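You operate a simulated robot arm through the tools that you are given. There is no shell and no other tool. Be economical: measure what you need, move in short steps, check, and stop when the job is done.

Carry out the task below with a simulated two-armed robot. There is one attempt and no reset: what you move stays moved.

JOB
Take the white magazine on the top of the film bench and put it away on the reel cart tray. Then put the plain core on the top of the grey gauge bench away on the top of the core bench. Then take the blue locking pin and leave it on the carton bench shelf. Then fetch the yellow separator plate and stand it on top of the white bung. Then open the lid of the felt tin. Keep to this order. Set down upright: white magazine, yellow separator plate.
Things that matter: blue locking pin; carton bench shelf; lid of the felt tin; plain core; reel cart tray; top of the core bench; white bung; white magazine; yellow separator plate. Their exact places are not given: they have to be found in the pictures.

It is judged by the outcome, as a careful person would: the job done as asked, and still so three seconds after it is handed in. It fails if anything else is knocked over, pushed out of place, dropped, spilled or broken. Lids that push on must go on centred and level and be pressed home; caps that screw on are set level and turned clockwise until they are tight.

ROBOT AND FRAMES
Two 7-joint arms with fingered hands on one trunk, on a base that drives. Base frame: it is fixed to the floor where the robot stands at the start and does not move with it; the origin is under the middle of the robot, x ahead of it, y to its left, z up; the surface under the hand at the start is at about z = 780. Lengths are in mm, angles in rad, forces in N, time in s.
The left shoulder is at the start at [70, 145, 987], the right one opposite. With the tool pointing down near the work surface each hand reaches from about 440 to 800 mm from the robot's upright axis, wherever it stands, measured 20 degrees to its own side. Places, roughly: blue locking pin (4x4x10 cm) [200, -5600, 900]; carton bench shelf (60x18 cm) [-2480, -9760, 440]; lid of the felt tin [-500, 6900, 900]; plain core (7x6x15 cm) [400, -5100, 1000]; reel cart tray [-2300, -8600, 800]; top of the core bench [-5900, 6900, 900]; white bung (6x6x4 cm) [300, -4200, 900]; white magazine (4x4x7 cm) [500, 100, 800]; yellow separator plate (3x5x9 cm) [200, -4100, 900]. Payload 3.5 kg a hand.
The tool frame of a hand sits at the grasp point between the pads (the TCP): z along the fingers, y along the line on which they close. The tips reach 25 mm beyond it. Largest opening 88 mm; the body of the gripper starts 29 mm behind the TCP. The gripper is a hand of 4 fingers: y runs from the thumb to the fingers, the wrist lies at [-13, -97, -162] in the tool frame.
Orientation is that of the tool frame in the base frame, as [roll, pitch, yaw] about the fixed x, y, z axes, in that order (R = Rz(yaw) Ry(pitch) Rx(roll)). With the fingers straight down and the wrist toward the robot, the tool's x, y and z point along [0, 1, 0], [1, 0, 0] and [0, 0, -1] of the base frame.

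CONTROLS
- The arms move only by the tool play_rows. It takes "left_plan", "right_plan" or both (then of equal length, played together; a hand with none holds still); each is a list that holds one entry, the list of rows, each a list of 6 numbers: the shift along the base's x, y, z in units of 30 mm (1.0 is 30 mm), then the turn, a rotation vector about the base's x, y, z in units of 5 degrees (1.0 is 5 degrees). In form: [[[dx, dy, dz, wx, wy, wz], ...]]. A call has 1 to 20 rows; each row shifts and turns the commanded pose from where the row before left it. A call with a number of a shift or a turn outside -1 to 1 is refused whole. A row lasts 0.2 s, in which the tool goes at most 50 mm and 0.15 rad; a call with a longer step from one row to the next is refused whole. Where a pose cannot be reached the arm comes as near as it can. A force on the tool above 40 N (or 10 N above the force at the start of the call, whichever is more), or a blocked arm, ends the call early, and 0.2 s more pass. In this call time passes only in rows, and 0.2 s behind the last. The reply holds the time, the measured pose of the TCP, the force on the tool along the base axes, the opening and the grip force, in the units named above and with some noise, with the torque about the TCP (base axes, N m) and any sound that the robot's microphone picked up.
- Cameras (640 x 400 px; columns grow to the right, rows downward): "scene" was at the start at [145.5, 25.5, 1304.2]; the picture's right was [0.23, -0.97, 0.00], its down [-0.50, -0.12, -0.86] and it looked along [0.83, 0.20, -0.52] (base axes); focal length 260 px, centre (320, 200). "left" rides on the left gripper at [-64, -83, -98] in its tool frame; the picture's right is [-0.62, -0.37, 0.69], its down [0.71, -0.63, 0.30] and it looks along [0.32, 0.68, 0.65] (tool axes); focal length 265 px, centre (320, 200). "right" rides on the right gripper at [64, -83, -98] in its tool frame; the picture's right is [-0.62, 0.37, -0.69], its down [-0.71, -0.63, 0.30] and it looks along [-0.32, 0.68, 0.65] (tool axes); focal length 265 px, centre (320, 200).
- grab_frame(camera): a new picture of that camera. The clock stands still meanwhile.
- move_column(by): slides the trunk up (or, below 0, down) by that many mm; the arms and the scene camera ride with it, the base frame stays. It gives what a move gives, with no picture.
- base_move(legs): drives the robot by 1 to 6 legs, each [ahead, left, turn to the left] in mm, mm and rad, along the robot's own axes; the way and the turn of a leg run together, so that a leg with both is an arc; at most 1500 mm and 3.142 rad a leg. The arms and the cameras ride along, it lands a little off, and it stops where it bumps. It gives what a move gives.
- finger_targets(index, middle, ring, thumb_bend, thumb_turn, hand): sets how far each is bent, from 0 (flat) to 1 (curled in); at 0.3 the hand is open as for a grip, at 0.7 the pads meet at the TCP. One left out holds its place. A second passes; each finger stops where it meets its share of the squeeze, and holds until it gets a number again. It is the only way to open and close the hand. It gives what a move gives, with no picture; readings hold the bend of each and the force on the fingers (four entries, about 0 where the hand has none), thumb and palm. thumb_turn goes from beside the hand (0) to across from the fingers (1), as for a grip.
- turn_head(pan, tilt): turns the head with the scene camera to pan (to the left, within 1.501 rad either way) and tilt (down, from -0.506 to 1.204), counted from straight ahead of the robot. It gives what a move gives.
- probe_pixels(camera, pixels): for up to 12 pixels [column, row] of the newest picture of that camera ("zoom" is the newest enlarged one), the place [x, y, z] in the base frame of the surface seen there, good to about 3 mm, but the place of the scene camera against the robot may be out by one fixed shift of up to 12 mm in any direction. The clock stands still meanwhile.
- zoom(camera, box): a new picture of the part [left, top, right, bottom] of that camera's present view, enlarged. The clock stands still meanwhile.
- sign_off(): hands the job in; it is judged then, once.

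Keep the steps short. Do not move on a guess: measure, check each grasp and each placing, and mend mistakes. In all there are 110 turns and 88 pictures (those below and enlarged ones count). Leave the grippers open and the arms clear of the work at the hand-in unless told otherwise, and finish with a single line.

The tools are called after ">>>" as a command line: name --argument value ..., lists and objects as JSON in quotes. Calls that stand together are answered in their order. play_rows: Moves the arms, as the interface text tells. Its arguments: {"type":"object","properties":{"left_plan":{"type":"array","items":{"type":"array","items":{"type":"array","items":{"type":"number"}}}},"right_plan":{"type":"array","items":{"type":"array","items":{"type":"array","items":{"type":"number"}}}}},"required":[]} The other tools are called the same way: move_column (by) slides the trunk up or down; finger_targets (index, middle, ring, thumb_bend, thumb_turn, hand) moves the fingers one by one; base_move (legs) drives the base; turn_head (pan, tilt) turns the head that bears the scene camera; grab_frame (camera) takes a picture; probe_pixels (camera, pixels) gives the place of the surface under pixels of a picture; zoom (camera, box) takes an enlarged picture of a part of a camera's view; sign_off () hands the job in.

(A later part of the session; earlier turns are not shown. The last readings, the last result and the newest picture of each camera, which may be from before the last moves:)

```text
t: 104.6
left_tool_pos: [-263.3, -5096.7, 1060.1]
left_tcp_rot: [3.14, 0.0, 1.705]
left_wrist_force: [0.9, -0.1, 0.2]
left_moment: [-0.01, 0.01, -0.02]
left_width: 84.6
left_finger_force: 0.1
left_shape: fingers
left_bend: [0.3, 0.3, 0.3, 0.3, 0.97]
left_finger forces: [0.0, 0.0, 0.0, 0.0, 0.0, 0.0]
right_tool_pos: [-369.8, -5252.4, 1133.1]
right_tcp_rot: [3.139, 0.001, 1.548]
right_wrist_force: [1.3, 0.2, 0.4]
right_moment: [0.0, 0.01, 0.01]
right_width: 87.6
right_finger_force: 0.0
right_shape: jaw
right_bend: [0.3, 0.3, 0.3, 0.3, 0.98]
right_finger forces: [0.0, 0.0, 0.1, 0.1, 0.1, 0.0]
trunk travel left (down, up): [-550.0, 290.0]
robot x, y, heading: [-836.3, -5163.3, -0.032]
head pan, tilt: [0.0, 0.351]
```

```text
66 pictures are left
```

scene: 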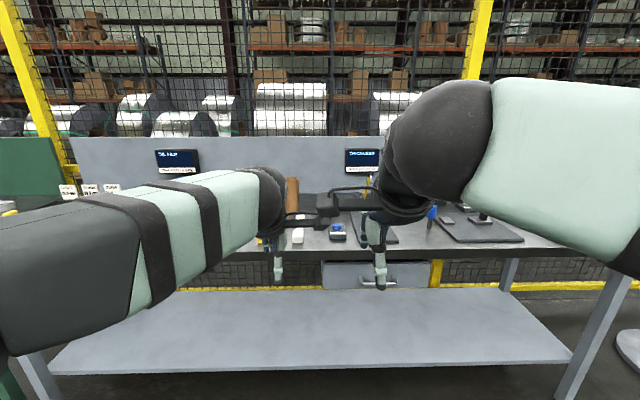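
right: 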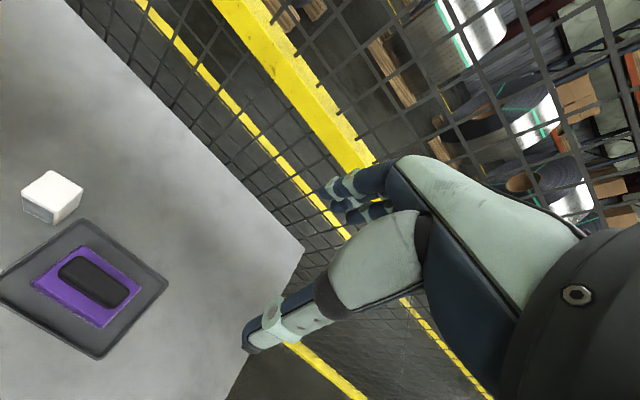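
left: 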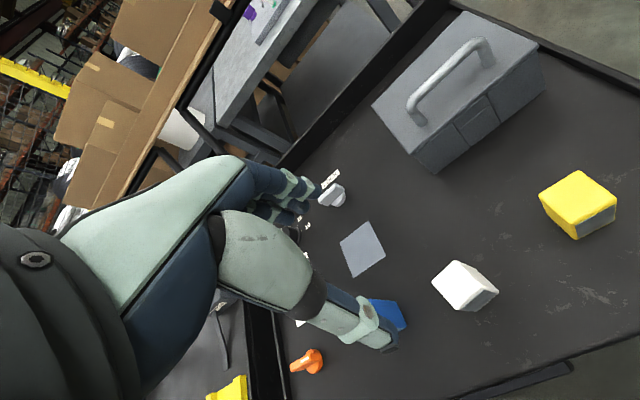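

The arms cover the view. I'll spread the hands outward and look again.

>>> play_rows --left_plan '[[[0, 1, 0, 0, 0, 0], [0, 1, 0, 0, 0, 0], [0, 1, 0, 0, 0, 0], [0, 1, 0, 0, 0, 0], [0, 1, 0, 0, 0, 0], [0, 1, 0, 0, 0, 0], [0, 1, 0, 0, 0, 0], [0, 1, 0, 0, 0, 0]]]' --right_plan '[[[0, -1, 0, 0, 0, 0], [0, -1, 0, 0, 0, 0], [0, -1, 0, 0, 0, 0], [0, -1, 0, 0, 0, 0], [0, -1, 0, 0, 0, 0], [0, -1, 0, 0, 0, 0], [0, -1, 0, 0, 0, 0], [0, -1, 0, 0, 0, 0]]]'

>>> grab_frame --camera "scene"

>>> zoom --camera "scene" --box '[200, 140, 440, 280]'

```text
t: 106.4
left_tool_pos: [-264.1, -4856.3, 1058.9]
left_tcp_rot: [3.139, 0.0, 1.703]
left_wrist_force: [0.2, -0.1, 0.1]
left_moment: [-0.03, -0.03, -0.01]
left_width: 84.4
left_finger_force: 0.1
left_shape: fingers
left_bend: [0.3, 0.3, 0.3, 0.3, 0.97]
left_finger forces: [0.0, 0.0, 0.1, 0.0, 0.0, 0.1]
right_tool_pos: [-369.6, -5492.3, 1132.6]
right_tcp_rot: [3.139, 0.002, 1.547]
right_wrist_force: [-0.5, -0.4, -0.1]
right_moment: [0.02, 0.02, 0.0]
right_width: 87.6
right_finger_force: 0.1
right_shape: jaw
right_bend: [0.3, 0.3, 0.3, 0.3, 0.98]
right_finger forces: [0.0, 0.0, 0.0, 0.0, 0.1, 0.0]
trunk travel left (down, up): [-550.0, 290.0]
robot x, y, heading: [-833.0, -5163.9, -0.028]
head pan, tilt: [0.0, 0.351]
```

```text
65 pictures are left
```

scene: 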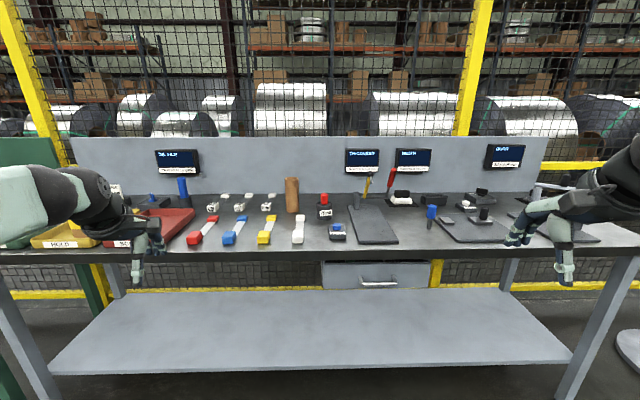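

```text
2.67 times, centred on (320, 210) of scene
```

zoom: 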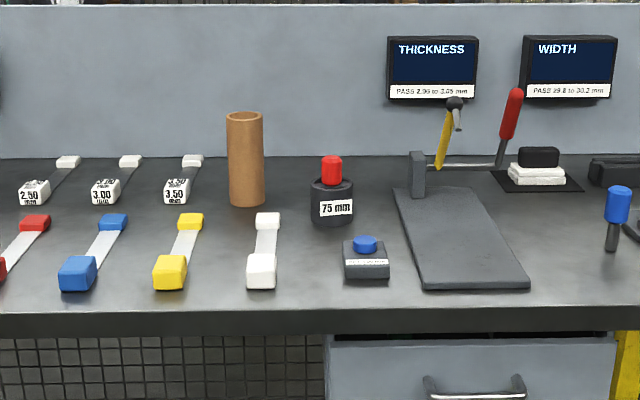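

The core is at zoom (245,160). A blue pin is at zoom (618,205) and another blue thing is at scene (183,187). Measuring these and the surrounding bench.

>>> probe_pixels --camera "zoom" --pixels '[[245, 116], [235, 160], [245, 160], [257, 160], [245, 204], [330, 165], [332, 220], [618, 200], [612, 248], [245, 225], [266, 215], [190, 195]]'

>>> probe_pixels --camera "scene" --pixels '[[183, 187], [320, 251], [292, 235], [298, 245], [352, 195]]'

```text
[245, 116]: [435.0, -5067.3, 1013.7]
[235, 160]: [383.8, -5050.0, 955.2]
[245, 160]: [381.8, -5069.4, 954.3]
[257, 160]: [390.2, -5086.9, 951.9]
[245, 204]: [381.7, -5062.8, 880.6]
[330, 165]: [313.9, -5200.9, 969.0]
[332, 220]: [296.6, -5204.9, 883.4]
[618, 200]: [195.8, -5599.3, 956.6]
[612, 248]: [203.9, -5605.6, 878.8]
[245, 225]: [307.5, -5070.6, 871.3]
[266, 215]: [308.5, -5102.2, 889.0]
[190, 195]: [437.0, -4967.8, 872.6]
```

```text
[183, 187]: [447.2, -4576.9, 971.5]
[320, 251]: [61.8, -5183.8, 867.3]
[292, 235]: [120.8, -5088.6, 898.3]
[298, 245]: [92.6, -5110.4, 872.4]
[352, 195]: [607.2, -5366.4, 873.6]
```

Core centre is about (415, −5068) with its top at z≈1025. I'll check the bench's lower parts before driving in.

>>> probe_pixels --camera "scene" --pixels '[[300, 370], [300, 340], [60, 370], [570, 355], [300, 295], [25, 350], [600, 340], [380, 275]]'

>>> play_rows --left_plan '[[[0, 0, 1, 0, 0, 0], [0, 0, 1, 0, 0, 0], [0, 0, 0.8, 0, 0, 0]]]'

```text
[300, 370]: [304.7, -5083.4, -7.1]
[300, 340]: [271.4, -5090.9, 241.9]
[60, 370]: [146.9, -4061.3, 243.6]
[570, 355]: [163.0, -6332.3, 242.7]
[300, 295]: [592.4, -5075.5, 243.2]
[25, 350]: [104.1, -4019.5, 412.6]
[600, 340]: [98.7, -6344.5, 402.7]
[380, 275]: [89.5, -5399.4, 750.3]
```

```text
t: 107.2
left_tool_pos: [-264.4, -4857.2, 1141.0]
left_tcp_rot: [-3.141, -0.001, 1.702]
left_wrist_force: [0.2, -0.7, 0.1]
left_moment: [0.01, 0.0, -0.01]
left_width: 84.2
left_finger_force: 0.1
left_shape: fingers
left_bend: [0.3, 0.3, 0.3, 0.3, 0.97]
left_finger forces: [0.0, 0.0, 0.1, 0.0, 0.0, 0.0]
right_tool_pos: [-368.7, -5492.0, 1132.8]
right_tcp_rot: [3.141, 0.0, 1.549]
right_wrist_force: [0.7, -0.3, 0.4]
right_moment: [-0.01, -0.02, 0.0]
right_width: 87.8
right_finger_force: 0.0
right_shape: jaw
right_bend: [0.3, 0.3, 0.3, 0.3, 0.98]
right_finger forces: [0.0, 0.0, 0.1, 0.0, 0.0, 0.1]
trunk travel left (down, up): [-550.0, 290.0]
robot x, y, heading: [-834.3, -5165.3, -0.023]
head pan, tilt: [0.0, 0.351]
```

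The space under the bench front is clear (shelf front at x≈147). Driving in to x≈−310 with the arms high.

>>> base_move --legs '[[520, -70, 0.025]]'

>>> grab_frame --camera "scene"

>>> grab_frame --camera "left"

```text
t: 110.2
left_tool_pos: [239.6, -4919.2, 1141.4]
left_tcp_rot: [3.14, -0.001, 1.726]
left_wrist_force: [-1.1, -0.3, -0.7]
left_moment: [0.0, 0.02, 0.03]
left_width: 84.5
left_finger_force: 0.1
left_shape: fingers
left_bend: [0.3, 0.3, 0.3, 0.3, 0.97]
left_finger forces: [0.0, 0.1, 0.0, 0.0, 0.1, 0.1]
right_tool_pos: [149.9, -5558.2, 1133.3]
right_tcp_rot: [3.139, 0.001, 1.571]
right_wrist_force: [0.7, -0.1, -0.1]
right_moment: [-0.03, 0.01, -0.01]
right_width: 87.7
right_finger_force: 0.0
right_shape: jaw
right_bend: [0.3, 0.3, 0.3, 0.3, 0.98]
right_finger forces: [0.1, 0.0, 0.0, 0.1, 0.0, 0.0]
trunk travel left (down, up): [-550.0, 290.0]
robot x, y, heading: [-325.7, -5240.2, -0.002]
head pan, tilt: [0.0, 0.351]
```

```text
63 pictures are left
```

scene: 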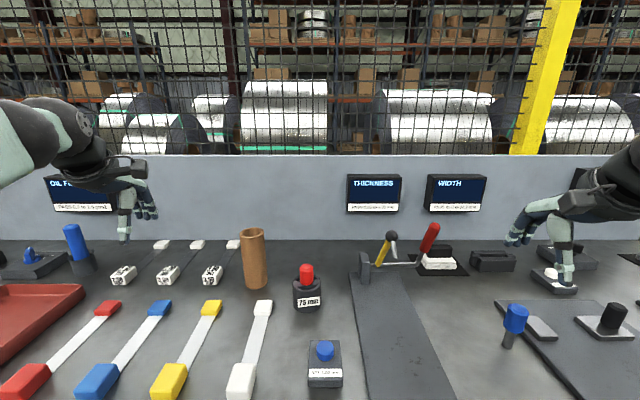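

```text
62 pictures are left
```

left: 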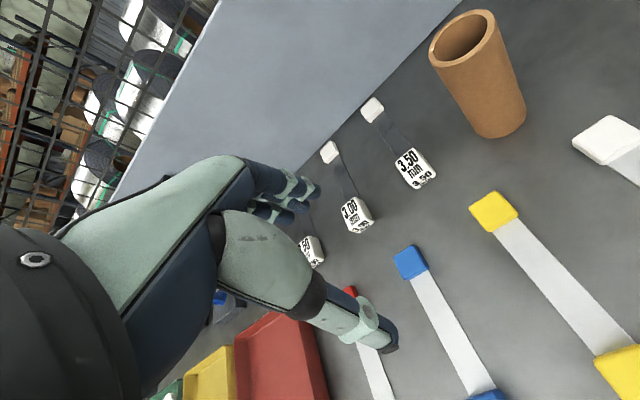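

Measuring the core with the left camera.

>>> probe_pixels --camera "left" --pixels '[[432, 40], [489, 12], [495, 22], [440, 60], [463, 64], [500, 35], [500, 100], [490, 135], [520, 125], [420, 150], [550, 60]]'

>>> probe_pixels --camera "scene" --pixels '[[243, 232], [264, 232], [254, 244], [248, 265], [267, 265], [257, 287]]'

```text
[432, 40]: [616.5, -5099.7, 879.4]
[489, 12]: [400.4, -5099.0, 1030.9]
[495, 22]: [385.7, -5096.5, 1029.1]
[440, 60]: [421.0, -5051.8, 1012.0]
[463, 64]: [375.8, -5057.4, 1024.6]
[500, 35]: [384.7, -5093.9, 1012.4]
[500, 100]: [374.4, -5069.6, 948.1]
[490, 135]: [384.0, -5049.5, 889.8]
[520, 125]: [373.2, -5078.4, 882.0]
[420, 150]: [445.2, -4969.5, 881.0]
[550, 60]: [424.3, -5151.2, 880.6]
```

```text
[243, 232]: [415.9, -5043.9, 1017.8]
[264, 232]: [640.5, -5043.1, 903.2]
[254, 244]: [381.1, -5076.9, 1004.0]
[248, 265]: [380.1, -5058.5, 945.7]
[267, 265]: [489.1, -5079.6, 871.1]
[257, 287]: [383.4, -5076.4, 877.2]
```

Core: top z≈1030, centre ≈ (406, −5073), about 64 mm across. Moving the left hand above it at height.

>>> play_rows --left_plan '[[[0.92, -0.85, 0, 0, 0, -0.3], [0.92, -0.85, 0, 0, 0, -0.3], [0.92, -0.85, 0, 0, 0, -0.3], [0.92, -0.85, 0, 0, 0, -0.3], [0.92, -0.85, 0, 0, 0, -0.3], [0.92, -0.85, 0, 0, 0, -0.3]]]'

>>> grab_frame --camera "left"

>>> grab_frame --camera "scene"

```text
t: 111.7
left_tool_pos: [353.5, -5096.4, 1117.7]
left_tcp_rot: [3.141, -0.002, 1.567]
left_wrist_force: [1.1, -0.7, -0.5]
left_moment: [0.02, 0.01, -0.01]
left_width: 84.7
left_finger_force: 0.1
left_shape: fingers
left_bend: [0.3, 0.3, 0.3, 0.3, 0.98]
left_finger forces: [0.0, 0.0, 0.0, 0.0, 0.1, 0.0]
left hand out of reach, approached as far as the arm can: row 4, 5, 6
right_tool_pos: [149.5, -5559.0, 1131.6]
right_tcp_rot: [3.14, -0.002, 1.571]
right_wrist_force: [0.1, -1.1, 0.1]
right_moment: [0.03, -0.02, 0.01]
right_width: 87.8
right_finger_force: 0.0
right_shape: jaw
right_bend: [0.3, 0.3, 0.3, 0.3, 0.98]
right_finger forces: [0.0, 0.0, 0.1, 0.1, 0.0, 0.0]
trunk travel left (down, up): [-550.0, 290.0]
robot x, y, heading: [-323.3, -5239.2, -0.003]
head pan, tilt: [0.0, 0.351]
```

```text
61 pictures are left
```

left: 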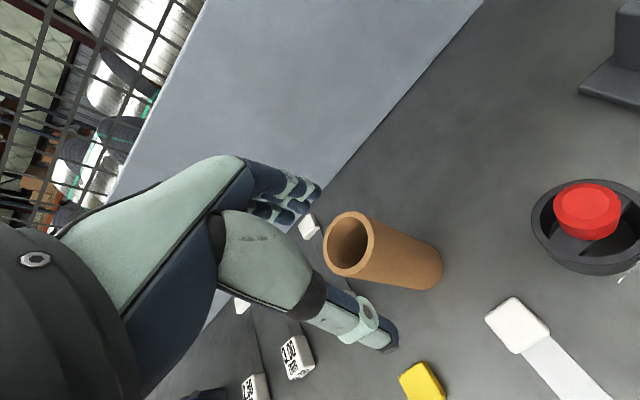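

```text
60 pictures are left
```

scene: 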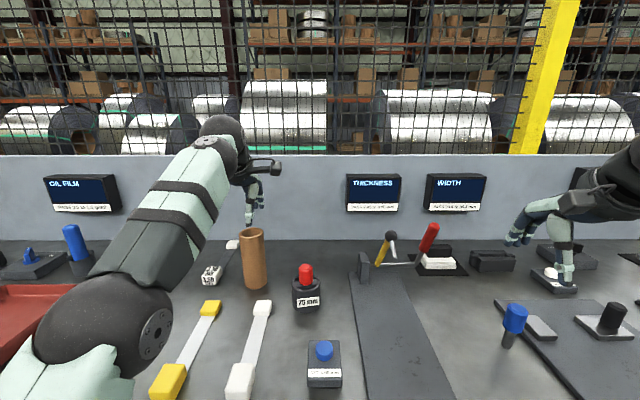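

At this height it is out of reach. I'll raise the trunk 200 mm and drive in 60 mm more.

>>> move_column --by 200

>>> base_move --legs '[[60, 0, 0]]'

```text
t: 113.8
left_tool_pos: [354.1, -5094.7, 1319.2]
left_tcp_rot: [3.14, 0.0, 1.569]
left_wrist_force: [0.6, 0.6, 0.3]
left_moment: [-0.01, -0.02, -0.01]
left_width: 84.7
left_finger_force: 0.1
left_shape: fingers
left_bend: [0.3, 0.3, 0.3, 0.3, 0.98]
left_finger forces: [0.1, 0.1, 0.0, 0.0, 0.1, 0.0]
right_tool_pos: [149.9, -5556.9, 1333.7]
right_tcp_rot: [3.141, 0.0, 1.571]
right_wrist_force: [0.3, 0.2, -0.4]
right_moment: [-0.01, -0.01, -0.01]
right_width: 87.8
right_finger_force: 0.0
right_shape: jaw
right_bend: [0.3, 0.3, 0.3, 0.3, 0.98]
right_finger forces: [0.0, 0.0, 0.0, 0.0, 0.0, 0.0]
trunk travel left (down, up): [-750.0, 90.0]
robot x, y, heading: [-325.2, -5241.4, -0.003]
head pan, tilt: [0.0, 0.351]
```

```text
t: 114.8
left_tool_pos: [404.0, -5094.7, 1323.5]
left_tcp_rot: [3.132, 0.001, 1.569]
left_wrist_force: [-1.0, -0.1, 0.0]
left_moment: [0.01, -0.04, 0.02]
left_width: 84.4
left_finger_force: 0.2
left_shape: fingers
left_bend: [0.3, 0.3, 0.3, 0.3, 0.98]
left_finger forces: [0.0, 0.0, 0.0, 0.0, 0.0, 0.0]
right_tool_pos: [200.6, -5557.2, 1337.2]
right_tcp_rot: [3.131, 0.0, 1.569]
right_wrist_force: [0.2, 0.0, 0.7]
right_moment: [-0.03, -0.04, 0.03]
right_width: 87.5
right_finger_force: 0.0
right_shape: jaw
right_bend: [0.3, 0.3, 0.3, 0.3, 0.98]
right_finger forces: [0.0, 0.0, 0.0, 0.1, 0.1, 0.0]
trunk travel left (down, up): [-750.0, 90.0]
robot x, y, heading: [-263.7, -5244.1, -0.005]
head pan, tilt: [0.0, 0.351]
```

Now lower the left hand to z≈1115, shifting +22 mm in y.

>>> play_rows --left_plan '[[[0, 0.1, -0.97, 0, 0, 0], [0, 0.1, -0.97, 0, 0, 0], [0, 0.1, -0.97, 0, 0, 0], [0, 0.1, -0.97, 0, 0, 0], [0, 0.1, -0.97, 0, 0, 0], [0, 0.1, -0.97, 0, 0, 0], [0, 0.1, -0.97, 0, 0, 0]]]'

>>> grab_frame --camera "left"

```text
t: 116.4
left_tool_pos: [414.2, -5074.3, 1114.7]
left_tcp_rot: [3.139, 0.0, 1.57]
left_wrist_force: [-0.7, 0.9, 0.5]
left_moment: [0.03, -0.01, 0.01]
left_width: 84.7
left_finger_force: 0.0
left_shape: fingers
left_bend: [0.3, 0.3, 0.3, 0.3, 0.98]
left_finger forces: [0.1, 0.0, 0.0, 0.0, 0.0, 0.0]
right_tool_pos: [209.1, -5558.0, 1334.1]
right_tcp_rot: [3.137, -0.001, 1.572]
right_wrist_force: [-0.1, -1.4, 0.4]
right_moment: [0.0, -0.02, 0.05]
right_width: 87.9
right_finger_force: 0.0
right_shape: jaw
right_bend: [0.3, 0.3, 0.3, 0.3, 0.98]
right_finger forces: [0.1, 0.0, 0.0, 0.1, 0.1, 0.0]
trunk travel left (down, up): [-750.0, 90.0]
robot x, y, heading: [-261.1, -5240.2, -0.004]
head pan, tilt: [0.0, 0.351]
```

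```text
59 pictures are left
```

left: 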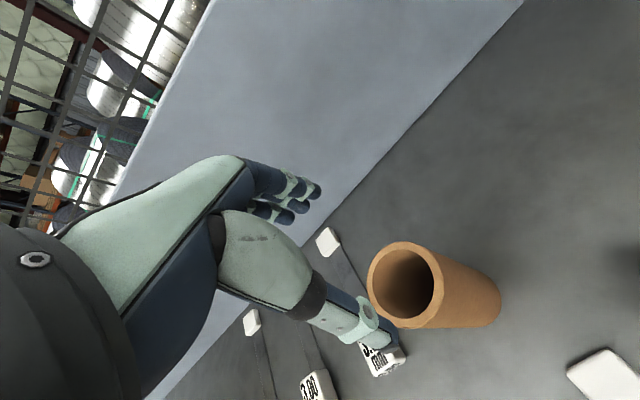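

Probing the rim from above to find the centre exactly.

>>> probe_pixels --camera "left" --pixels '[[371, 282], [405, 245], [440, 290], [398, 322], [378, 258], [430, 262], [422, 320], [380, 308], [470, 300], [500, 300]]'

```text
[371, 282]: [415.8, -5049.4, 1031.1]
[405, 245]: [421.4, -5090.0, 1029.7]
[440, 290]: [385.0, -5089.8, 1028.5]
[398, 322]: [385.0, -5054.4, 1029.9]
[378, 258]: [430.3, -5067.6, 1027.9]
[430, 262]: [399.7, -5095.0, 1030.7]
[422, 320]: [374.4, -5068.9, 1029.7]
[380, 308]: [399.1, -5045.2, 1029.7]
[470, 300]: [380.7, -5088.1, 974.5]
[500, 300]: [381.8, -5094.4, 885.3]
```

Rim centre ≈ (402, −5070), top z≈1030. Centring, then lowering to z≈1006.

>>> play_rows --left_plan '[[[-0.4, 0.13, 0, 0, 0, 0], [0, 0, -0.5, 0, 0, 0], [0, 0, -0.7, 0, 0, 0], [0, 0, -0.7, 0, 0, 0], [0, 0, -0.7, 0, 0, 0], [0, 0, -0.6, 0, 0, 0], [0, 0, -0.4, 0, 0, 0]]]'

>>> grab_frame --camera "left"

```text
t: 118.0
left_tool_pos: [401.3, -5070.4, 1005.9]
left_tcp_rot: [3.138, 0.0, 1.567]
left_wrist_force: [0.5, -0.2, 0.6]
left_moment: [-0.02, -0.02, -0.03]
left_width: 84.6
left_finger_force: 0.3
left_shape: fingers
left_bend: [0.3, 0.3, 0.3, 0.3, 0.98]
left_finger forces: [0.4, 0.0, 0.1, 0.0, 0.1, 0.1]
right_tool_pos: [208.6, -5557.1, 1334.0]
right_tcp_rot: [3.14, 0.001, 1.571]
right_wrist_force: [-0.3, -0.3, -0.4]
right_moment: [0.01, -0.01, -0.02]
right_width: 87.8
right_finger_force: 0.0
right_shape: jaw
right_bend: [0.3, 0.3, 0.3, 0.3, 0.98]
right_finger forces: [0.1, 0.0, 0.1, 0.0, 0.1, 0.0]
trunk travel left (down, up): [-750.0, 90.0]
robot x, y, heading: [-265.1, -5244.0, -0.0]
head pan, tilt: [0.0, 0.351]
```

```text
58 pictures are left
```

left: 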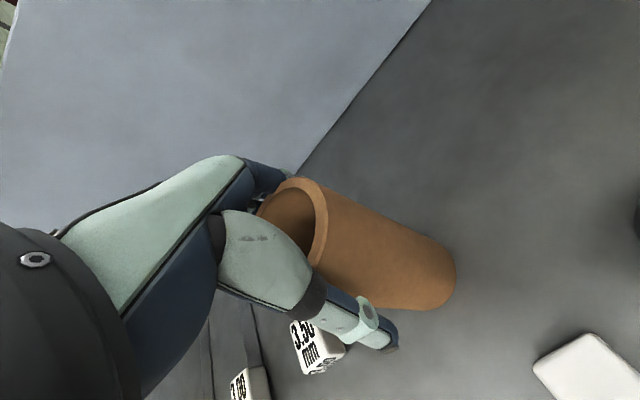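

The core is between thumb and fingers. Closing and lifting a little.

>>> finger_targets --hand "left" --index 0.7 --middle 0.7 --ring 0.7 --thumb_bend 0.7

>>> play_rows --left_plan '[[[0, 0, 0.4, 0, 0, 0], [0, 0, 0.7, 0, 0, 0], [0, 0, 0.9, 0, 0, 0], [0, 0, 1, 0, 0, 0], [0, 0, 1, 0, 0, 0], [0, 0, 1, 0, 0, 0]]]'

>>> grab_frame --camera "left"

```text
t: 119.0
left_tool_pos: [401.3, -5069.6, 1008.0]
left_tcp_rot: [3.137, 0.001, 1.568]
left_wrist_force: [1.1, 0.3, 3.5]
left_moment: [0.12, -0.34, -0.01]
left_width: 46.7
left_finger_force: 35.3
left_shape: fingers
left_bend: [0.46, 0.53, 0.62, 0.56, 0.95]
left_finger forces: [20.3, 9.8, 4.6, 0.1, 34.9, 0.0]
right_tool_pos: [207.8, -5556.9, 1332.4]
right_tcp_rot: [3.138, 0.002, 1.571]
right_wrist_force: [0.0, -0.1, -0.5]
right_moment: [-0.01, -0.06, 0.03]
right_width: 87.8
right_finger_force: 0.0
right_shape: jaw
right_bend: [0.3, 0.3, 0.3, 0.3, 0.98]
right_finger forces: [0.0, 0.0, 0.1, 0.0, 0.0, 0.0]
trunk travel left (down, up): [-750.0, 90.0]
robot x, y, heading: [-264.8, -5239.6, 0.001]
head pan, tilt: [0.0, 0.351]
```

```text
t: 120.4
left_tool_pos: [399.8, -5071.8, 1157.6]
left_tcp_rot: [3.138, 0.001, 1.569]
left_wrist_force: [-0.5, 0.2, -1.4]
left_moment: [0.01, 0.0, 0.01]
left_width: 46.7
left_finger_force: 32.9
left_shape: fingers
left_bend: [0.47, 0.54, 0.63, 0.56, 0.95]
left_finger forces: [18.6, 9.0, 4.0, 0.1, 33.6, 0.1]
right_tool_pos: [207.3, -5557.6, 1333.5]
right_tcp_rot: [3.138, -0.001, 1.57]
right_wrist_force: [0.1, 0.1, 0.0]
right_moment: [-0.03, 0.01, 0.02]
right_width: 87.6
right_finger_force: 0.0
right_shape: jaw
right_bend: [0.3, 0.3, 0.3, 0.3, 0.98]
right_finger forces: [0.0, 0.0, 0.0, 0.0, 0.0, 0.0]
trunk travel left (down, up): [-750.0, 90.0]
robot x, y, heading: [-266.2, -5239.2, -0.003]
head pan, tilt: [0.0, 0.351]
```

```text
57 pictures are left
```

left: 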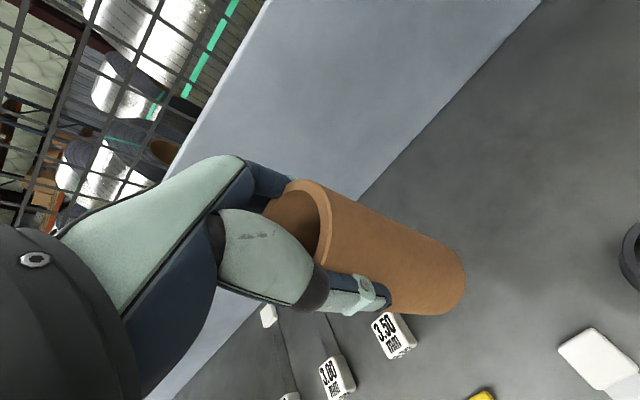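

The core is held with 33 N and hangs straight. I'll back out, turn to face +y and look down the hall.

>>> base_move --legs '[[-650, 0, 0], [0, 0, 1.571], [1500, 0, 0]]'

>>> turn_head --pan 0.0 --tilt 0.25

>>> grab_frame --camera "scene"

```text
t: 134.8
left_tool_pos: [-1047.7, -3076.1, 1159.0]
left_tcp_rot: [3.138, 0.0, 3.124]
left_wrist_force: [-0.3, 0.3, -0.4]
left_moment: [0.02, 0.01, 0.0]
left_width: 46.5
left_finger_force: 29.8
left_shape: fingers
left_bend: [0.47, 0.54, 0.64, 0.56, 0.95]
left_finger forces: [16.6, 8.9, 4.1, 0.1, 30.2, 0.0]
right_tool_pos: [-564.1, -3275.9, 1331.9]
right_tcp_rot: [3.138, 0.0, 3.126]
right_wrist_force: [0.2, 0.8, -0.1]
right_moment: [-0.01, 0.03, 0.01]
right_width: 87.8
right_finger_force: 0.0
right_shape: jaw
right_bend: [0.3, 0.3, 0.3, 0.3, 0.98]
right_finger forces: [0.0, 0.0, 0.1, 0.0, 0.1, 0.1]
trunk travel left (down, up): [-750.0, 90.0]
robot x, y, heading: [-890.0, -3740.3, 1.555]
head pan, tilt: [0.0, 0.351]
```

```text
t: 135.5
left_tool_pos: [-1047.5, -3076.9, 1157.3]
left_tcp_rot: [3.138, 0.0, 3.124]
left_wrist_force: [-0.1, -0.3, -1.2]
left_moment: [-0.01, 0.01, -0.01]
left_width: 46.3
left_finger_force: 30.0
left_shape: fingers
left_bend: [0.47, 0.54, 0.64, 0.56, 0.95]
left_finger forces: [16.6, 8.8, 4.1, 0.1, 30.2, 0.0]
right_tool_pos: [-565.5, -3275.2, 1332.1]
right_tcp_rot: [3.138, 0.001, 3.126]
right_wrist_force: [-0.2, -0.3, -0.2]
right_moment: [0.0, 0.0, 0.0]
right_width: 87.7
right_finger_force: 0.1
right_shape: jaw
right_bend: [0.3, 0.3, 0.3, 0.3, 0.98]
right_finger forces: [0.1, 0.1, 0.0, 0.0, 0.0, 0.1]
trunk travel left (down, up): [-750.0, 90.0]
robot x, y, heading: [-885.2, -3742.0, 1.554]
head pan, tilt: [0.0, 0.25]
```

```text
56 pictures are left
```

scene: 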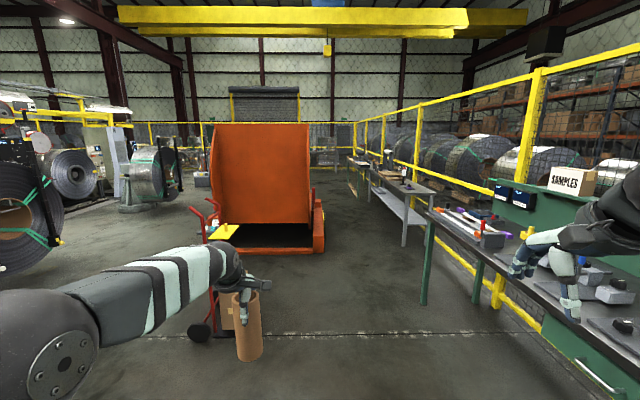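

An orange hood stands in the middle, with a lane on its left. Measuring edges and far obstacles.

>>> probe_pixels --camera "scene" --pixels '[[240, 235], [322, 235], [215, 200], [305, 160], [205, 330], [160, 200], [125, 205], [45, 200], [60, 235], [200, 180], [205, 155], [330, 155]]'

>>> zoom --camera "scene" --box '[0, 80, 260, 240]'

```text
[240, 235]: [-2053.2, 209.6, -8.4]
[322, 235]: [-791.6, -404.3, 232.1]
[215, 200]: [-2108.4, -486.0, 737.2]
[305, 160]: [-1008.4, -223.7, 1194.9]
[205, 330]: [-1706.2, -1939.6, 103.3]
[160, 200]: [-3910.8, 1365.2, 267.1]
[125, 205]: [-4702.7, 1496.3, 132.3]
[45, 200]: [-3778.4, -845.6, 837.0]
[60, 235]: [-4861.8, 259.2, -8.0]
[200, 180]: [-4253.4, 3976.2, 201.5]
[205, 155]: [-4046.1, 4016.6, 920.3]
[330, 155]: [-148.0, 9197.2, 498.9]
```

```text
2.46 times, centred on (130, 160) of scene
```

zoom: 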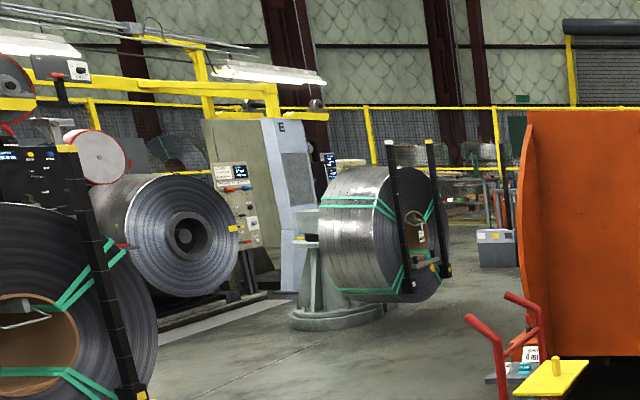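

The lane centre is x≈−2850. Slide left, then drive along +y.

>>> base_move --legs '[[0, 1000, 0.015], [0, 960, 0], [1500, 0, 0], [1500, 0, 0], [1500, 0, 0], [1500, 0, 0]]'

>>> turn_head --pan 0.1 --tilt 0.2

>>> grab_frame --camera "scene"

```text
t: 173.5
left_tool_pos: [-2922.8, 2964.1, 1156.7]
left_tcp_rot: [3.137, -0.001, 3.119]
left_wrist_force: [0.3, -0.2, -2.0]
left_moment: [-0.04, 0.02, -0.01]
left_width: 46.1
left_finger_force: 29.3
left_shape: fingers
left_bend: [0.47, 0.54, 0.64, 0.56, 0.95]
left_finger forces: [16.5, 8.7, 4.1, 0.1, 30.2, 0.0]
right_tool_pos: [-2440.0, 2763.4, 1333.0]
right_tcp_rot: [3.137, -0.001, 3.124]
right_wrist_force: [-0.4, 0.0, 0.8]
right_moment: [0.01, 0.01, 0.04]
right_width: 87.5
right_finger_force: 0.1
right_shape: jaw
right_bend: [0.3, 0.3, 0.3, 0.3, 0.98]
right_finger forces: [0.0, 0.0, 0.0, 0.0, 0.0, 0.1]
trunk travel left (down, up): [-750.0, 90.0]
robot x, y, heading: [-2766.1, 2296.0, 1.553]
head pan, tilt: [0.0, 0.25]
```

```text
t: 174.2
left_tool_pos: [-2922.9, 2963.9, 1157.4]
left_tcp_rot: [3.139, -0.002, 3.121]
left_wrist_force: [0.8, -0.2, -0.7]
left_moment: [0.04, 0.0, 0.0]
left_width: 45.9
left_finger_force: 29.8
left_shape: fingers
left_bend: [0.47, 0.54, 0.64, 0.56, 0.95]
left_finger forces: [16.6, 8.7, 4.1, 0.1, 30.3, 0.1]
right_tool_pos: [-2440.2, 2763.3, 1332.9]
right_tcp_rot: [3.138, 0.0, 3.125]
right_wrist_force: [-0.5, 0.5, -0.2]
right_moment: [-0.01, -0.01, 0.01]
right_width: 87.8
right_finger_force: 0.0
right_shape: jaw
right_bend: [0.3, 0.3, 0.3, 0.3, 0.98]
right_finger forces: [0.1, 0.0, 0.0, 0.0, 0.1, 0.1]
trunk travel left (down, up): [-750.0, 90.0]
robot x, y, heading: [-2767.5, 2299.1, 1.554]
head pan, tilt: [0.099, 0.201]
```

```text
54 pictures are left
```

scene: 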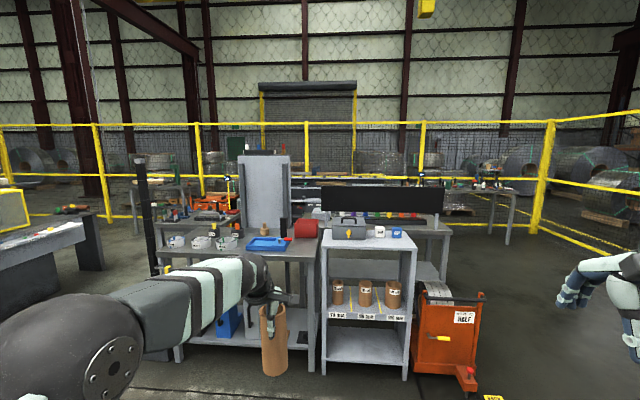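

Looking further left for the bench near (−5900, 6900).

>>> turn_head --pan 0.6 --tilt 0.2

>>> grab_frame --camera "scene"

>>> probe_pixels --camera "scene" --pixels '[[320, 230], [280, 190], [350, 190], [310, 260], [400, 160], [430, 200], [450, 195], [245, 200], [380, 190], [500, 250], [500, 340], [410, 155]]'

```text
t: 175.1
left_tool_pos: [-2922.7, 2963.8, 1157.5]
left_tcp_rot: [3.136, 0.0, 3.121]
left_wrist_force: [0.3, 0.1, -1.1]
left_moment: [-0.01, -0.01, -0.02]
left_width: 46.0
left_finger_force: 30.2
left_shape: fingers
left_bend: [0.47, 0.54, 0.64, 0.56, 0.95]
left_finger forces: [16.5, 8.7, 4.1, 0.1, 30.2, 0.0]
right_tool_pos: [-2440.3, 2763.1, 1333.4]
right_tcp_rot: [3.137, -0.001, 3.123]
right_wrist_force: [-0.5, -0.6, 0.5]
right_moment: [-0.01, 0.02, 0.01]
right_width: 87.8
right_finger_force: 0.1
right_shape: jaw
right_bend: [0.3, 0.3, 0.3, 0.3, 0.98]
right_finger forces: [0.0, 0.1, 0.0, 0.0, 0.1, 0.0]
trunk travel left (down, up): [-750.0, 90.0]
robot x, y, heading: [-2764.6, 2296.2, 1.552]
head pan, tilt: [0.6, 0.201]
```

```text
53 pictures are left
```

scene: 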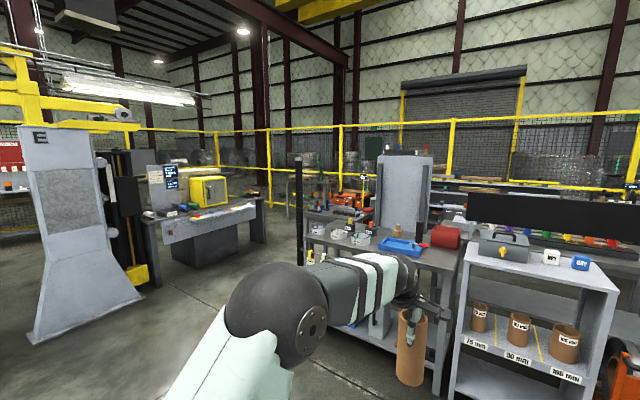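

```text
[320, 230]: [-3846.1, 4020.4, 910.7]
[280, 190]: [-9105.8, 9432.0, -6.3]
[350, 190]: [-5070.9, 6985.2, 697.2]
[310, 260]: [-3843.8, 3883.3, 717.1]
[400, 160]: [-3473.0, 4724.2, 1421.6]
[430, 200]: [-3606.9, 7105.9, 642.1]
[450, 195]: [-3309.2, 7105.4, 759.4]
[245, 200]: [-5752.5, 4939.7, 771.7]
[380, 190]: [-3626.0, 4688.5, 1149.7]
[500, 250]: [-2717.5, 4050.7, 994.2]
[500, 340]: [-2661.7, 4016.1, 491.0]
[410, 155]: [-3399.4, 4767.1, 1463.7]
```

Enlarging the region around (−5900, 6900), about columns 270–340.

>>> zoom --camera "scene" --box '[220, 150, 400, 260]'

>>> probe_pixels --camera "zoom" --pixels '[[240, 130], [280, 130], [235, 165], [350, 120], [330, 190], [390, 210], [120, 180], [60, 140], [290, 230], [225, 110], [500, 150], [255, 300]]'

```text
3.56 times, centred on (310, 205) of scene
```

zoom: 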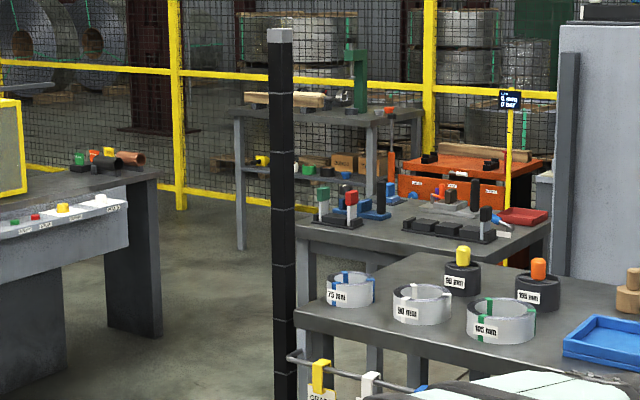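

```text
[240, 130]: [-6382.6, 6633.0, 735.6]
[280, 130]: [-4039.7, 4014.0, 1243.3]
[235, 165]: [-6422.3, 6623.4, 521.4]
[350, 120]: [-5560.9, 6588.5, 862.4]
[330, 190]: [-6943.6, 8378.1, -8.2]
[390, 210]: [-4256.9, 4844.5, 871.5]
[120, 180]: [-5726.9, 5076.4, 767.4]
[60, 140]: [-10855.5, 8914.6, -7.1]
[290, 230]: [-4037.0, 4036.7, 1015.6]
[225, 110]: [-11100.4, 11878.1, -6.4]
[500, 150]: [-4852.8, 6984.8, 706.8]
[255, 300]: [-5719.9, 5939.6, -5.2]
```

The core bench is the table at x≈−6400…−5400, front y≈6590. Measuring the obstacles on the way.

>>> probe_pixels --camera "scene" --pixels '[[140, 298], [32, 340], [265, 240], [200, 250], [262, 200], [150, 280], [165, 225], [110, 320], [240, 205], [200, 300], [300, 240]]'

```text
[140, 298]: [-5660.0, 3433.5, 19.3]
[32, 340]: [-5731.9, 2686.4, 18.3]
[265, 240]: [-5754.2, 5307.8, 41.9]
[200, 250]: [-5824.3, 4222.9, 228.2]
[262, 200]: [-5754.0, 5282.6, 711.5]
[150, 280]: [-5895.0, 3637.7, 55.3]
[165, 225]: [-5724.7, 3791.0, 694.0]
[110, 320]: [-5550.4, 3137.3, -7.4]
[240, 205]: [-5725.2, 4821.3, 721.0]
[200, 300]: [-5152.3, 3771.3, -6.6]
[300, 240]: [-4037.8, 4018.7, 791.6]
```

The corridor is x −5550…−4300. I'll go ahead 500, left 2100, then ahead to y≈5700.

>>> base_move --legs '[[500, 0, 0.015], [0, 1050, 0], [0, 1040, 0], [1450, 0, 0], [1450, 0, 0]]'

>>> turn_head --pan 0.4 --tilt 0.4

>>> grab_frame --camera "scene"

```text
t: 201.7
left_tool_pos: [-4982.7, 6392.6, 1157.7]
left_tcp_rot: [3.138, 0.0, 3.126]
left_wrist_force: [-0.4, 0.7, 0.0]
left_moment: [0.02, -0.01, -0.01]
left_width: 46.2
left_finger_force: 30.2
left_shape: fingers
left_bend: [0.47, 0.54, 0.64, 0.56, 0.95]
left_finger forces: [16.5, 8.8, 4.2, 0.1, 30.2, 0.1]
right_tool_pos: [-4499.9, 6195.0, 1334.2]
right_tcp_rot: [3.139, -0.001, 3.128]
right_wrist_force: [-0.5, 0.2, 0.5]
right_moment: [0.01, 0.0, 0.0]
right_width: 87.6
right_finger_force: 0.0
right_shape: jaw
right_bend: [0.3, 0.3, 0.3, 0.3, 0.98]
right_finger forces: [0.1, 0.0, 0.0, 0.0, 0.0, 0.0]
trunk travel left (down, up): [-750.0, 90.0]
robot x, y, heading: [-4818.6, 5726.3, 1.555]
head pan, tilt: [0.6, 0.201]
```

```text
t: 202.4
left_tool_pos: [-4983.1, 6394.0, 1157.3]
left_tcp_rot: [3.137, 0.001, 3.127]
left_wrist_force: [-0.4, -0.2, -1.0]
left_moment: [-0.01, -0.04, 0.01]
left_width: 46.1
left_finger_force: 30.4
left_shape: fingers
left_bend: [0.47, 0.54, 0.64, 0.56, 0.95]
left_finger forces: [16.4, 8.7, 4.2, 0.1, 30.3, 0.0]
right_tool_pos: [-4498.5, 6195.2, 1333.7]
right_tcp_rot: [3.138, 0.001, 3.128]
right_wrist_force: [-0.2, -0.1, 0.5]
right_moment: [-0.01, -0.02, -0.04]
right_width: 87.6
right_finger_force: 0.1
right_shape: jaw
right_bend: [0.3, 0.3, 0.3, 0.3, 0.98]
right_finger forces: [0.0, 0.0, 0.0, 0.0, 0.1, 0.0]
trunk travel left (down, up): [-750.0, 90.0]
robot x, y, heading: [-4817.9, 5726.9, 1.553]
head pan, tilt: [0.4, 0.4]
```

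```text
51 pictures are left
```

scene: 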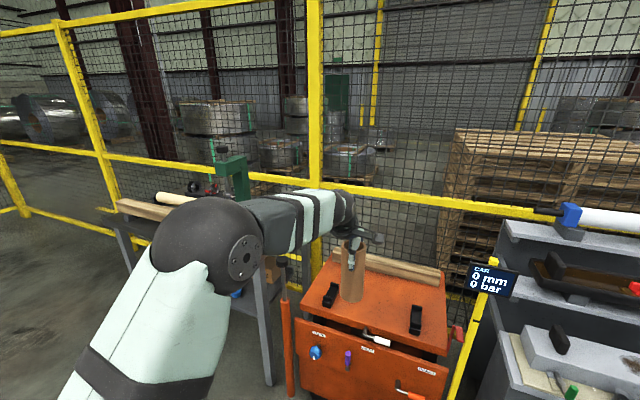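

The core bench is further left, behind the orange cart. Sliding left and looking again.

>>> base_move --legs '[[50, 0, 0.015], [0, 800, 0]]'

>>> turn_head --pan -0.1 --tilt 0.45

>>> grab_frame --camera "scene"

>>> grab_frame --camera "left"

```text
t: 207.2
left_tool_pos: [-5774.8, 6442.0, 1157.4]
left_tcp_rot: [3.138, -0.002, 3.138]
left_wrist_force: [0.8, 0.2, -1.4]
left_moment: [0.02, -0.04, 0.0]
left_width: 46.1
left_finger_force: 29.8
left_shape: fingers
left_bend: [0.47, 0.54, 0.64, 0.56, 0.95]
left_finger forces: [16.4, 8.8, 4.2, 0.0, 30.1, 0.0]
right_tool_pos: [-5290.5, 6249.7, 1334.1]
right_tcp_rot: [3.138, 0.001, 3.14]
right_wrist_force: [-0.1, -0.2, -0.3]
right_moment: [-0.02, 0.02, 0.05]
right_width: 87.7
right_finger_force: 0.0
right_shape: jaw
right_bend: [0.3, 0.3, 0.3, 0.3, 0.98]
right_finger forces: [0.1, 0.1, 0.1, 0.1, 0.0, 0.1]
trunk travel left (down, up): [-750.0, 90.0]
robot x, y, heading: [-5605.0, 5779.3, 1.565]
head pan, tilt: [0.4, 0.4]
```

```text
t: 208.1
left_tool_pos: [-5777.6, 6442.3, 1157.2]
left_tcp_rot: [3.139, -0.002, 3.137]
left_wrist_force: [0.7, 0.2, -0.9]
left_moment: [0.0, -0.03, -0.05]
left_width: 45.9
left_finger_force: 29.8
left_shape: fingers
left_bend: [0.47, 0.54, 0.64, 0.56, 0.95]
left_finger forces: [16.5, 8.7, 4.2, 0.0, 30.3, 0.1]
right_tool_pos: [-5291.0, 6248.1, 1333.8]
right_tcp_rot: [3.138, 0.0, 3.141]
right_wrist_force: [-1.0, 0.2, -0.1]
right_moment: [0.0, 0.0, 0.0]
right_width: 87.8
right_finger_force: 0.0
right_shape: jaw
right_bend: [0.3, 0.3, 0.3, 0.3, 0.98]
right_finger forces: [0.0, 0.1, 0.1, 0.1, 0.0, 0.0]
trunk travel left (down, up): [-750.0, 90.0]
robot x, y, heading: [-5610.7, 5780.1, 1.568]
head pan, tilt: [-0.099, 0.45]
```

```text
50 pictures are left
```

scene: 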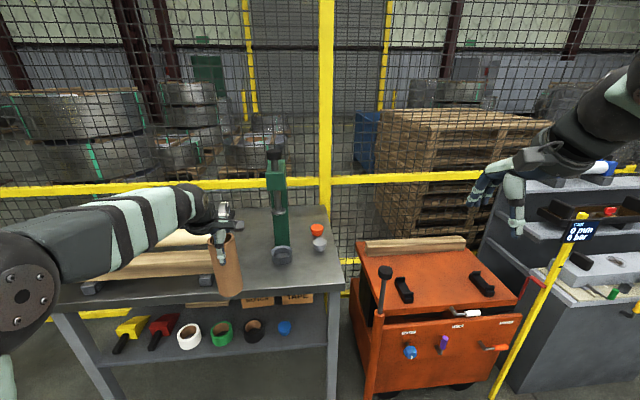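

```text
49 pictures are left
```

left: 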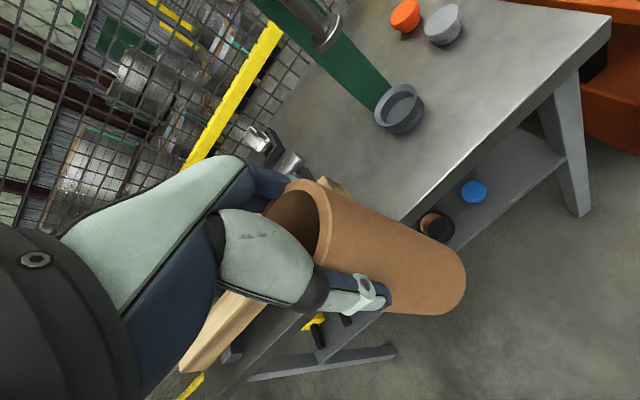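

Free bench top right of the press, near left picture (490,110). Measuring it.

>>> probe_pixels --camera "left" --pixels '[[490, 110], [450, 150], [540, 60], [420, 190], [400, 215], [500, 130], [610, 25], [400, 120], [385, 125], [420, 95], [445, 30], [350, 165]]'

>>> probe_pixels --camera "scene" --pixels '[[280, 155], [282, 262], [255, 285], [320, 255], [300, 280], [210, 275], [260, 240], [205, 260]]'

```text
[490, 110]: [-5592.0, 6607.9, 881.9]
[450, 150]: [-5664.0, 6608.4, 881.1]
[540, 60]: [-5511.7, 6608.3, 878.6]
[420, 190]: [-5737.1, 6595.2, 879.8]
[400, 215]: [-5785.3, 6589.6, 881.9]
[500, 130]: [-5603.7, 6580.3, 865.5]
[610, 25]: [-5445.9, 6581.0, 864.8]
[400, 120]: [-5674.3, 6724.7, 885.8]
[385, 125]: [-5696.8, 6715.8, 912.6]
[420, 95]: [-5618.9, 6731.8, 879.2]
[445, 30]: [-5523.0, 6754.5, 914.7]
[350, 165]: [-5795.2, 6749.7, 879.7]
```

```text
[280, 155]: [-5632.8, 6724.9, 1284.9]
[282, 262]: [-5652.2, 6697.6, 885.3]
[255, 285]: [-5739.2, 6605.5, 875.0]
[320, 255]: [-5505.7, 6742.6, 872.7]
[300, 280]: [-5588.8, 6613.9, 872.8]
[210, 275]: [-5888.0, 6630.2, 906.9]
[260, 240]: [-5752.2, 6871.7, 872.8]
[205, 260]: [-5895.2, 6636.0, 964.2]
```

Bench top z≈881. Target (−5565, 6640) is clear of the press and the cups. Driving so the hand is above it.

>>> base_move --legs '[[198, -211, 0]]'

>>> grab_frame --camera "scene"

```text
t: 210.1
left_tool_pos: [-5564.5, 6639.8, 1157.0]
left_tcp_rot: [3.14, 0.001, 3.135]
left_wrist_force: [-0.6, 0.5, -1.0]
left_moment: [0.02, 0.03, -0.03]
left_width: 46.2
left_finger_force: 28.9
left_shape: fingers
left_bend: [0.47, 0.54, 0.64, 0.56, 0.95]
left_finger forces: [16.3, 8.7, 4.2, 0.0, 30.2, 0.1]
right_tool_pos: [-5079.6, 6446.3, 1334.7]
right_tcp_rot: [3.137, 0.0, 3.135]
right_wrist_force: [-0.2, -0.4, 0.2]
right_moment: [0.03, -0.02, 0.01]
right_width: 87.5
right_finger_force: 0.0
right_shape: jaw
right_bend: [0.3, 0.3, 0.3, 0.3, 0.98]
right_finger forces: [0.0, 0.0, 0.1, 0.0, 0.0, 0.1]
trunk travel left (down, up): [-750.0, 90.0]
robot x, y, heading: [-5394.9, 5974.8, 1.569]
head pan, tilt: [-0.099, 0.45]
```

```text
48 pictures are left
```

scene: 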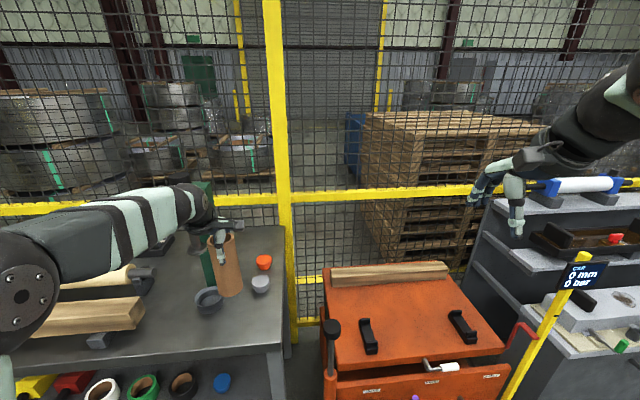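

Aligned. Lowering to just above the bench.

>>> play_rows --left_plan '[[[0, 0, -0.9, 0, 0, 0], [0, 0, -0.9, 0, 0, 0], [0, 0, -0.9, 0, 0, 0], [0, 0, -0.9, 0, 0, 0], [0, 0, -0.9, 0, 0, 0], [0, 0, -0.25, 0, 0, 0]]]'

>>> grab_frame --camera "left"

>>> play_rows --left_plan '[[[0, 0, -0.1, 0, 0, 0], [0, 0, -0.07, 0, 0, 0], [0, 0, -0.05, 0, 0, 0]]]'

```text
t: 211.5
left_tool_pos: [-5561.4, 6640.6, 1013.8]
left_tcp_rot: [3.138, 0.002, 3.135]
left_wrist_force: [-0.3, 0.2, -2.0]
left_moment: [0.01, 0.01, -0.01]
left_width: 46.2
left_finger_force: 29.2
left_shape: fingers
left_bend: [0.47, 0.54, 0.64, 0.56, 0.95]
left_finger forces: [16.3, 8.6, 4.3, 0.1, 29.8, 0.0]
right_tool_pos: [-5077.3, 6446.9, 1333.3]
right_tcp_rot: [3.138, -0.001, 3.136]
right_wrist_force: [0.2, -0.5, -0.3]
right_moment: [-0.01, -0.01, 0.03]
right_width: 87.5
right_finger_force: 0.2
right_shape: jaw
right_bend: [0.3, 0.3, 0.3, 0.3, 0.98]
right_finger forces: [0.0, 0.0, 0.0, 0.1, 0.1, 0.0]
trunk travel left (down, up): [-750.0, 90.0]
robot x, y, heading: [-5397.1, 5975.1, 1.562]
head pan, tilt: [-0.099, 0.45]
```

```text
47 pictures are left
```

left: 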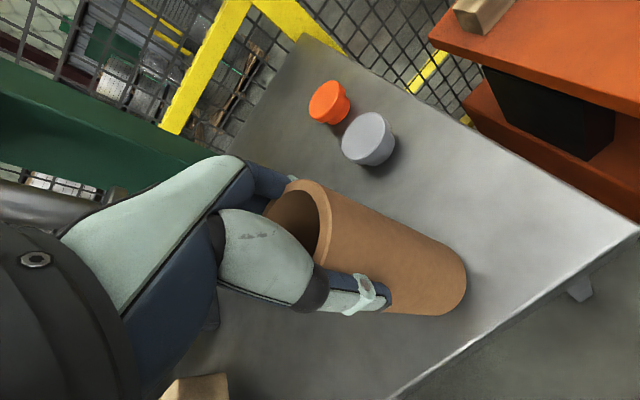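

```text
t: 212.3
left_tool_pos: [-5562.0, 6642.3, 1007.7]
left_tcp_rot: [3.138, -0.001, 3.135]
left_wrist_force: [-0.1, -0.8, 1.8]
left_moment: [0.03, 0.04, 0.01]
left_width: 46.3
left_finger_force: 30.0
left_shape: fingers
left_bend: [0.47, 0.54, 0.64, 0.56, 0.95]
left_finger forces: [16.5, 8.7, 4.3, 0.0, 30.7, 0.0]
right_tool_pos: [-5077.5, 6445.9, 1334.8]
right_tcp_rot: [3.136, 0.002, 3.135]
right_wrist_force: [-0.7, -0.9, 0.3]
right_moment: [-0.02, 0.0, 0.04]
right_width: 87.6
right_finger_force: 0.1
right_shape: jaw
right_bend: [0.3, 0.3, 0.3, 0.3, 0.98]
right_finger forces: [0.0, 0.1, 0.1, 0.0, 0.0, 0.0]
trunk travel left (down, up): [-750.0, 90.0]
robot x, y, heading: [-5397.1, 5976.3, 1.56]
head pan, tilt: [-0.099, 0.45]
```

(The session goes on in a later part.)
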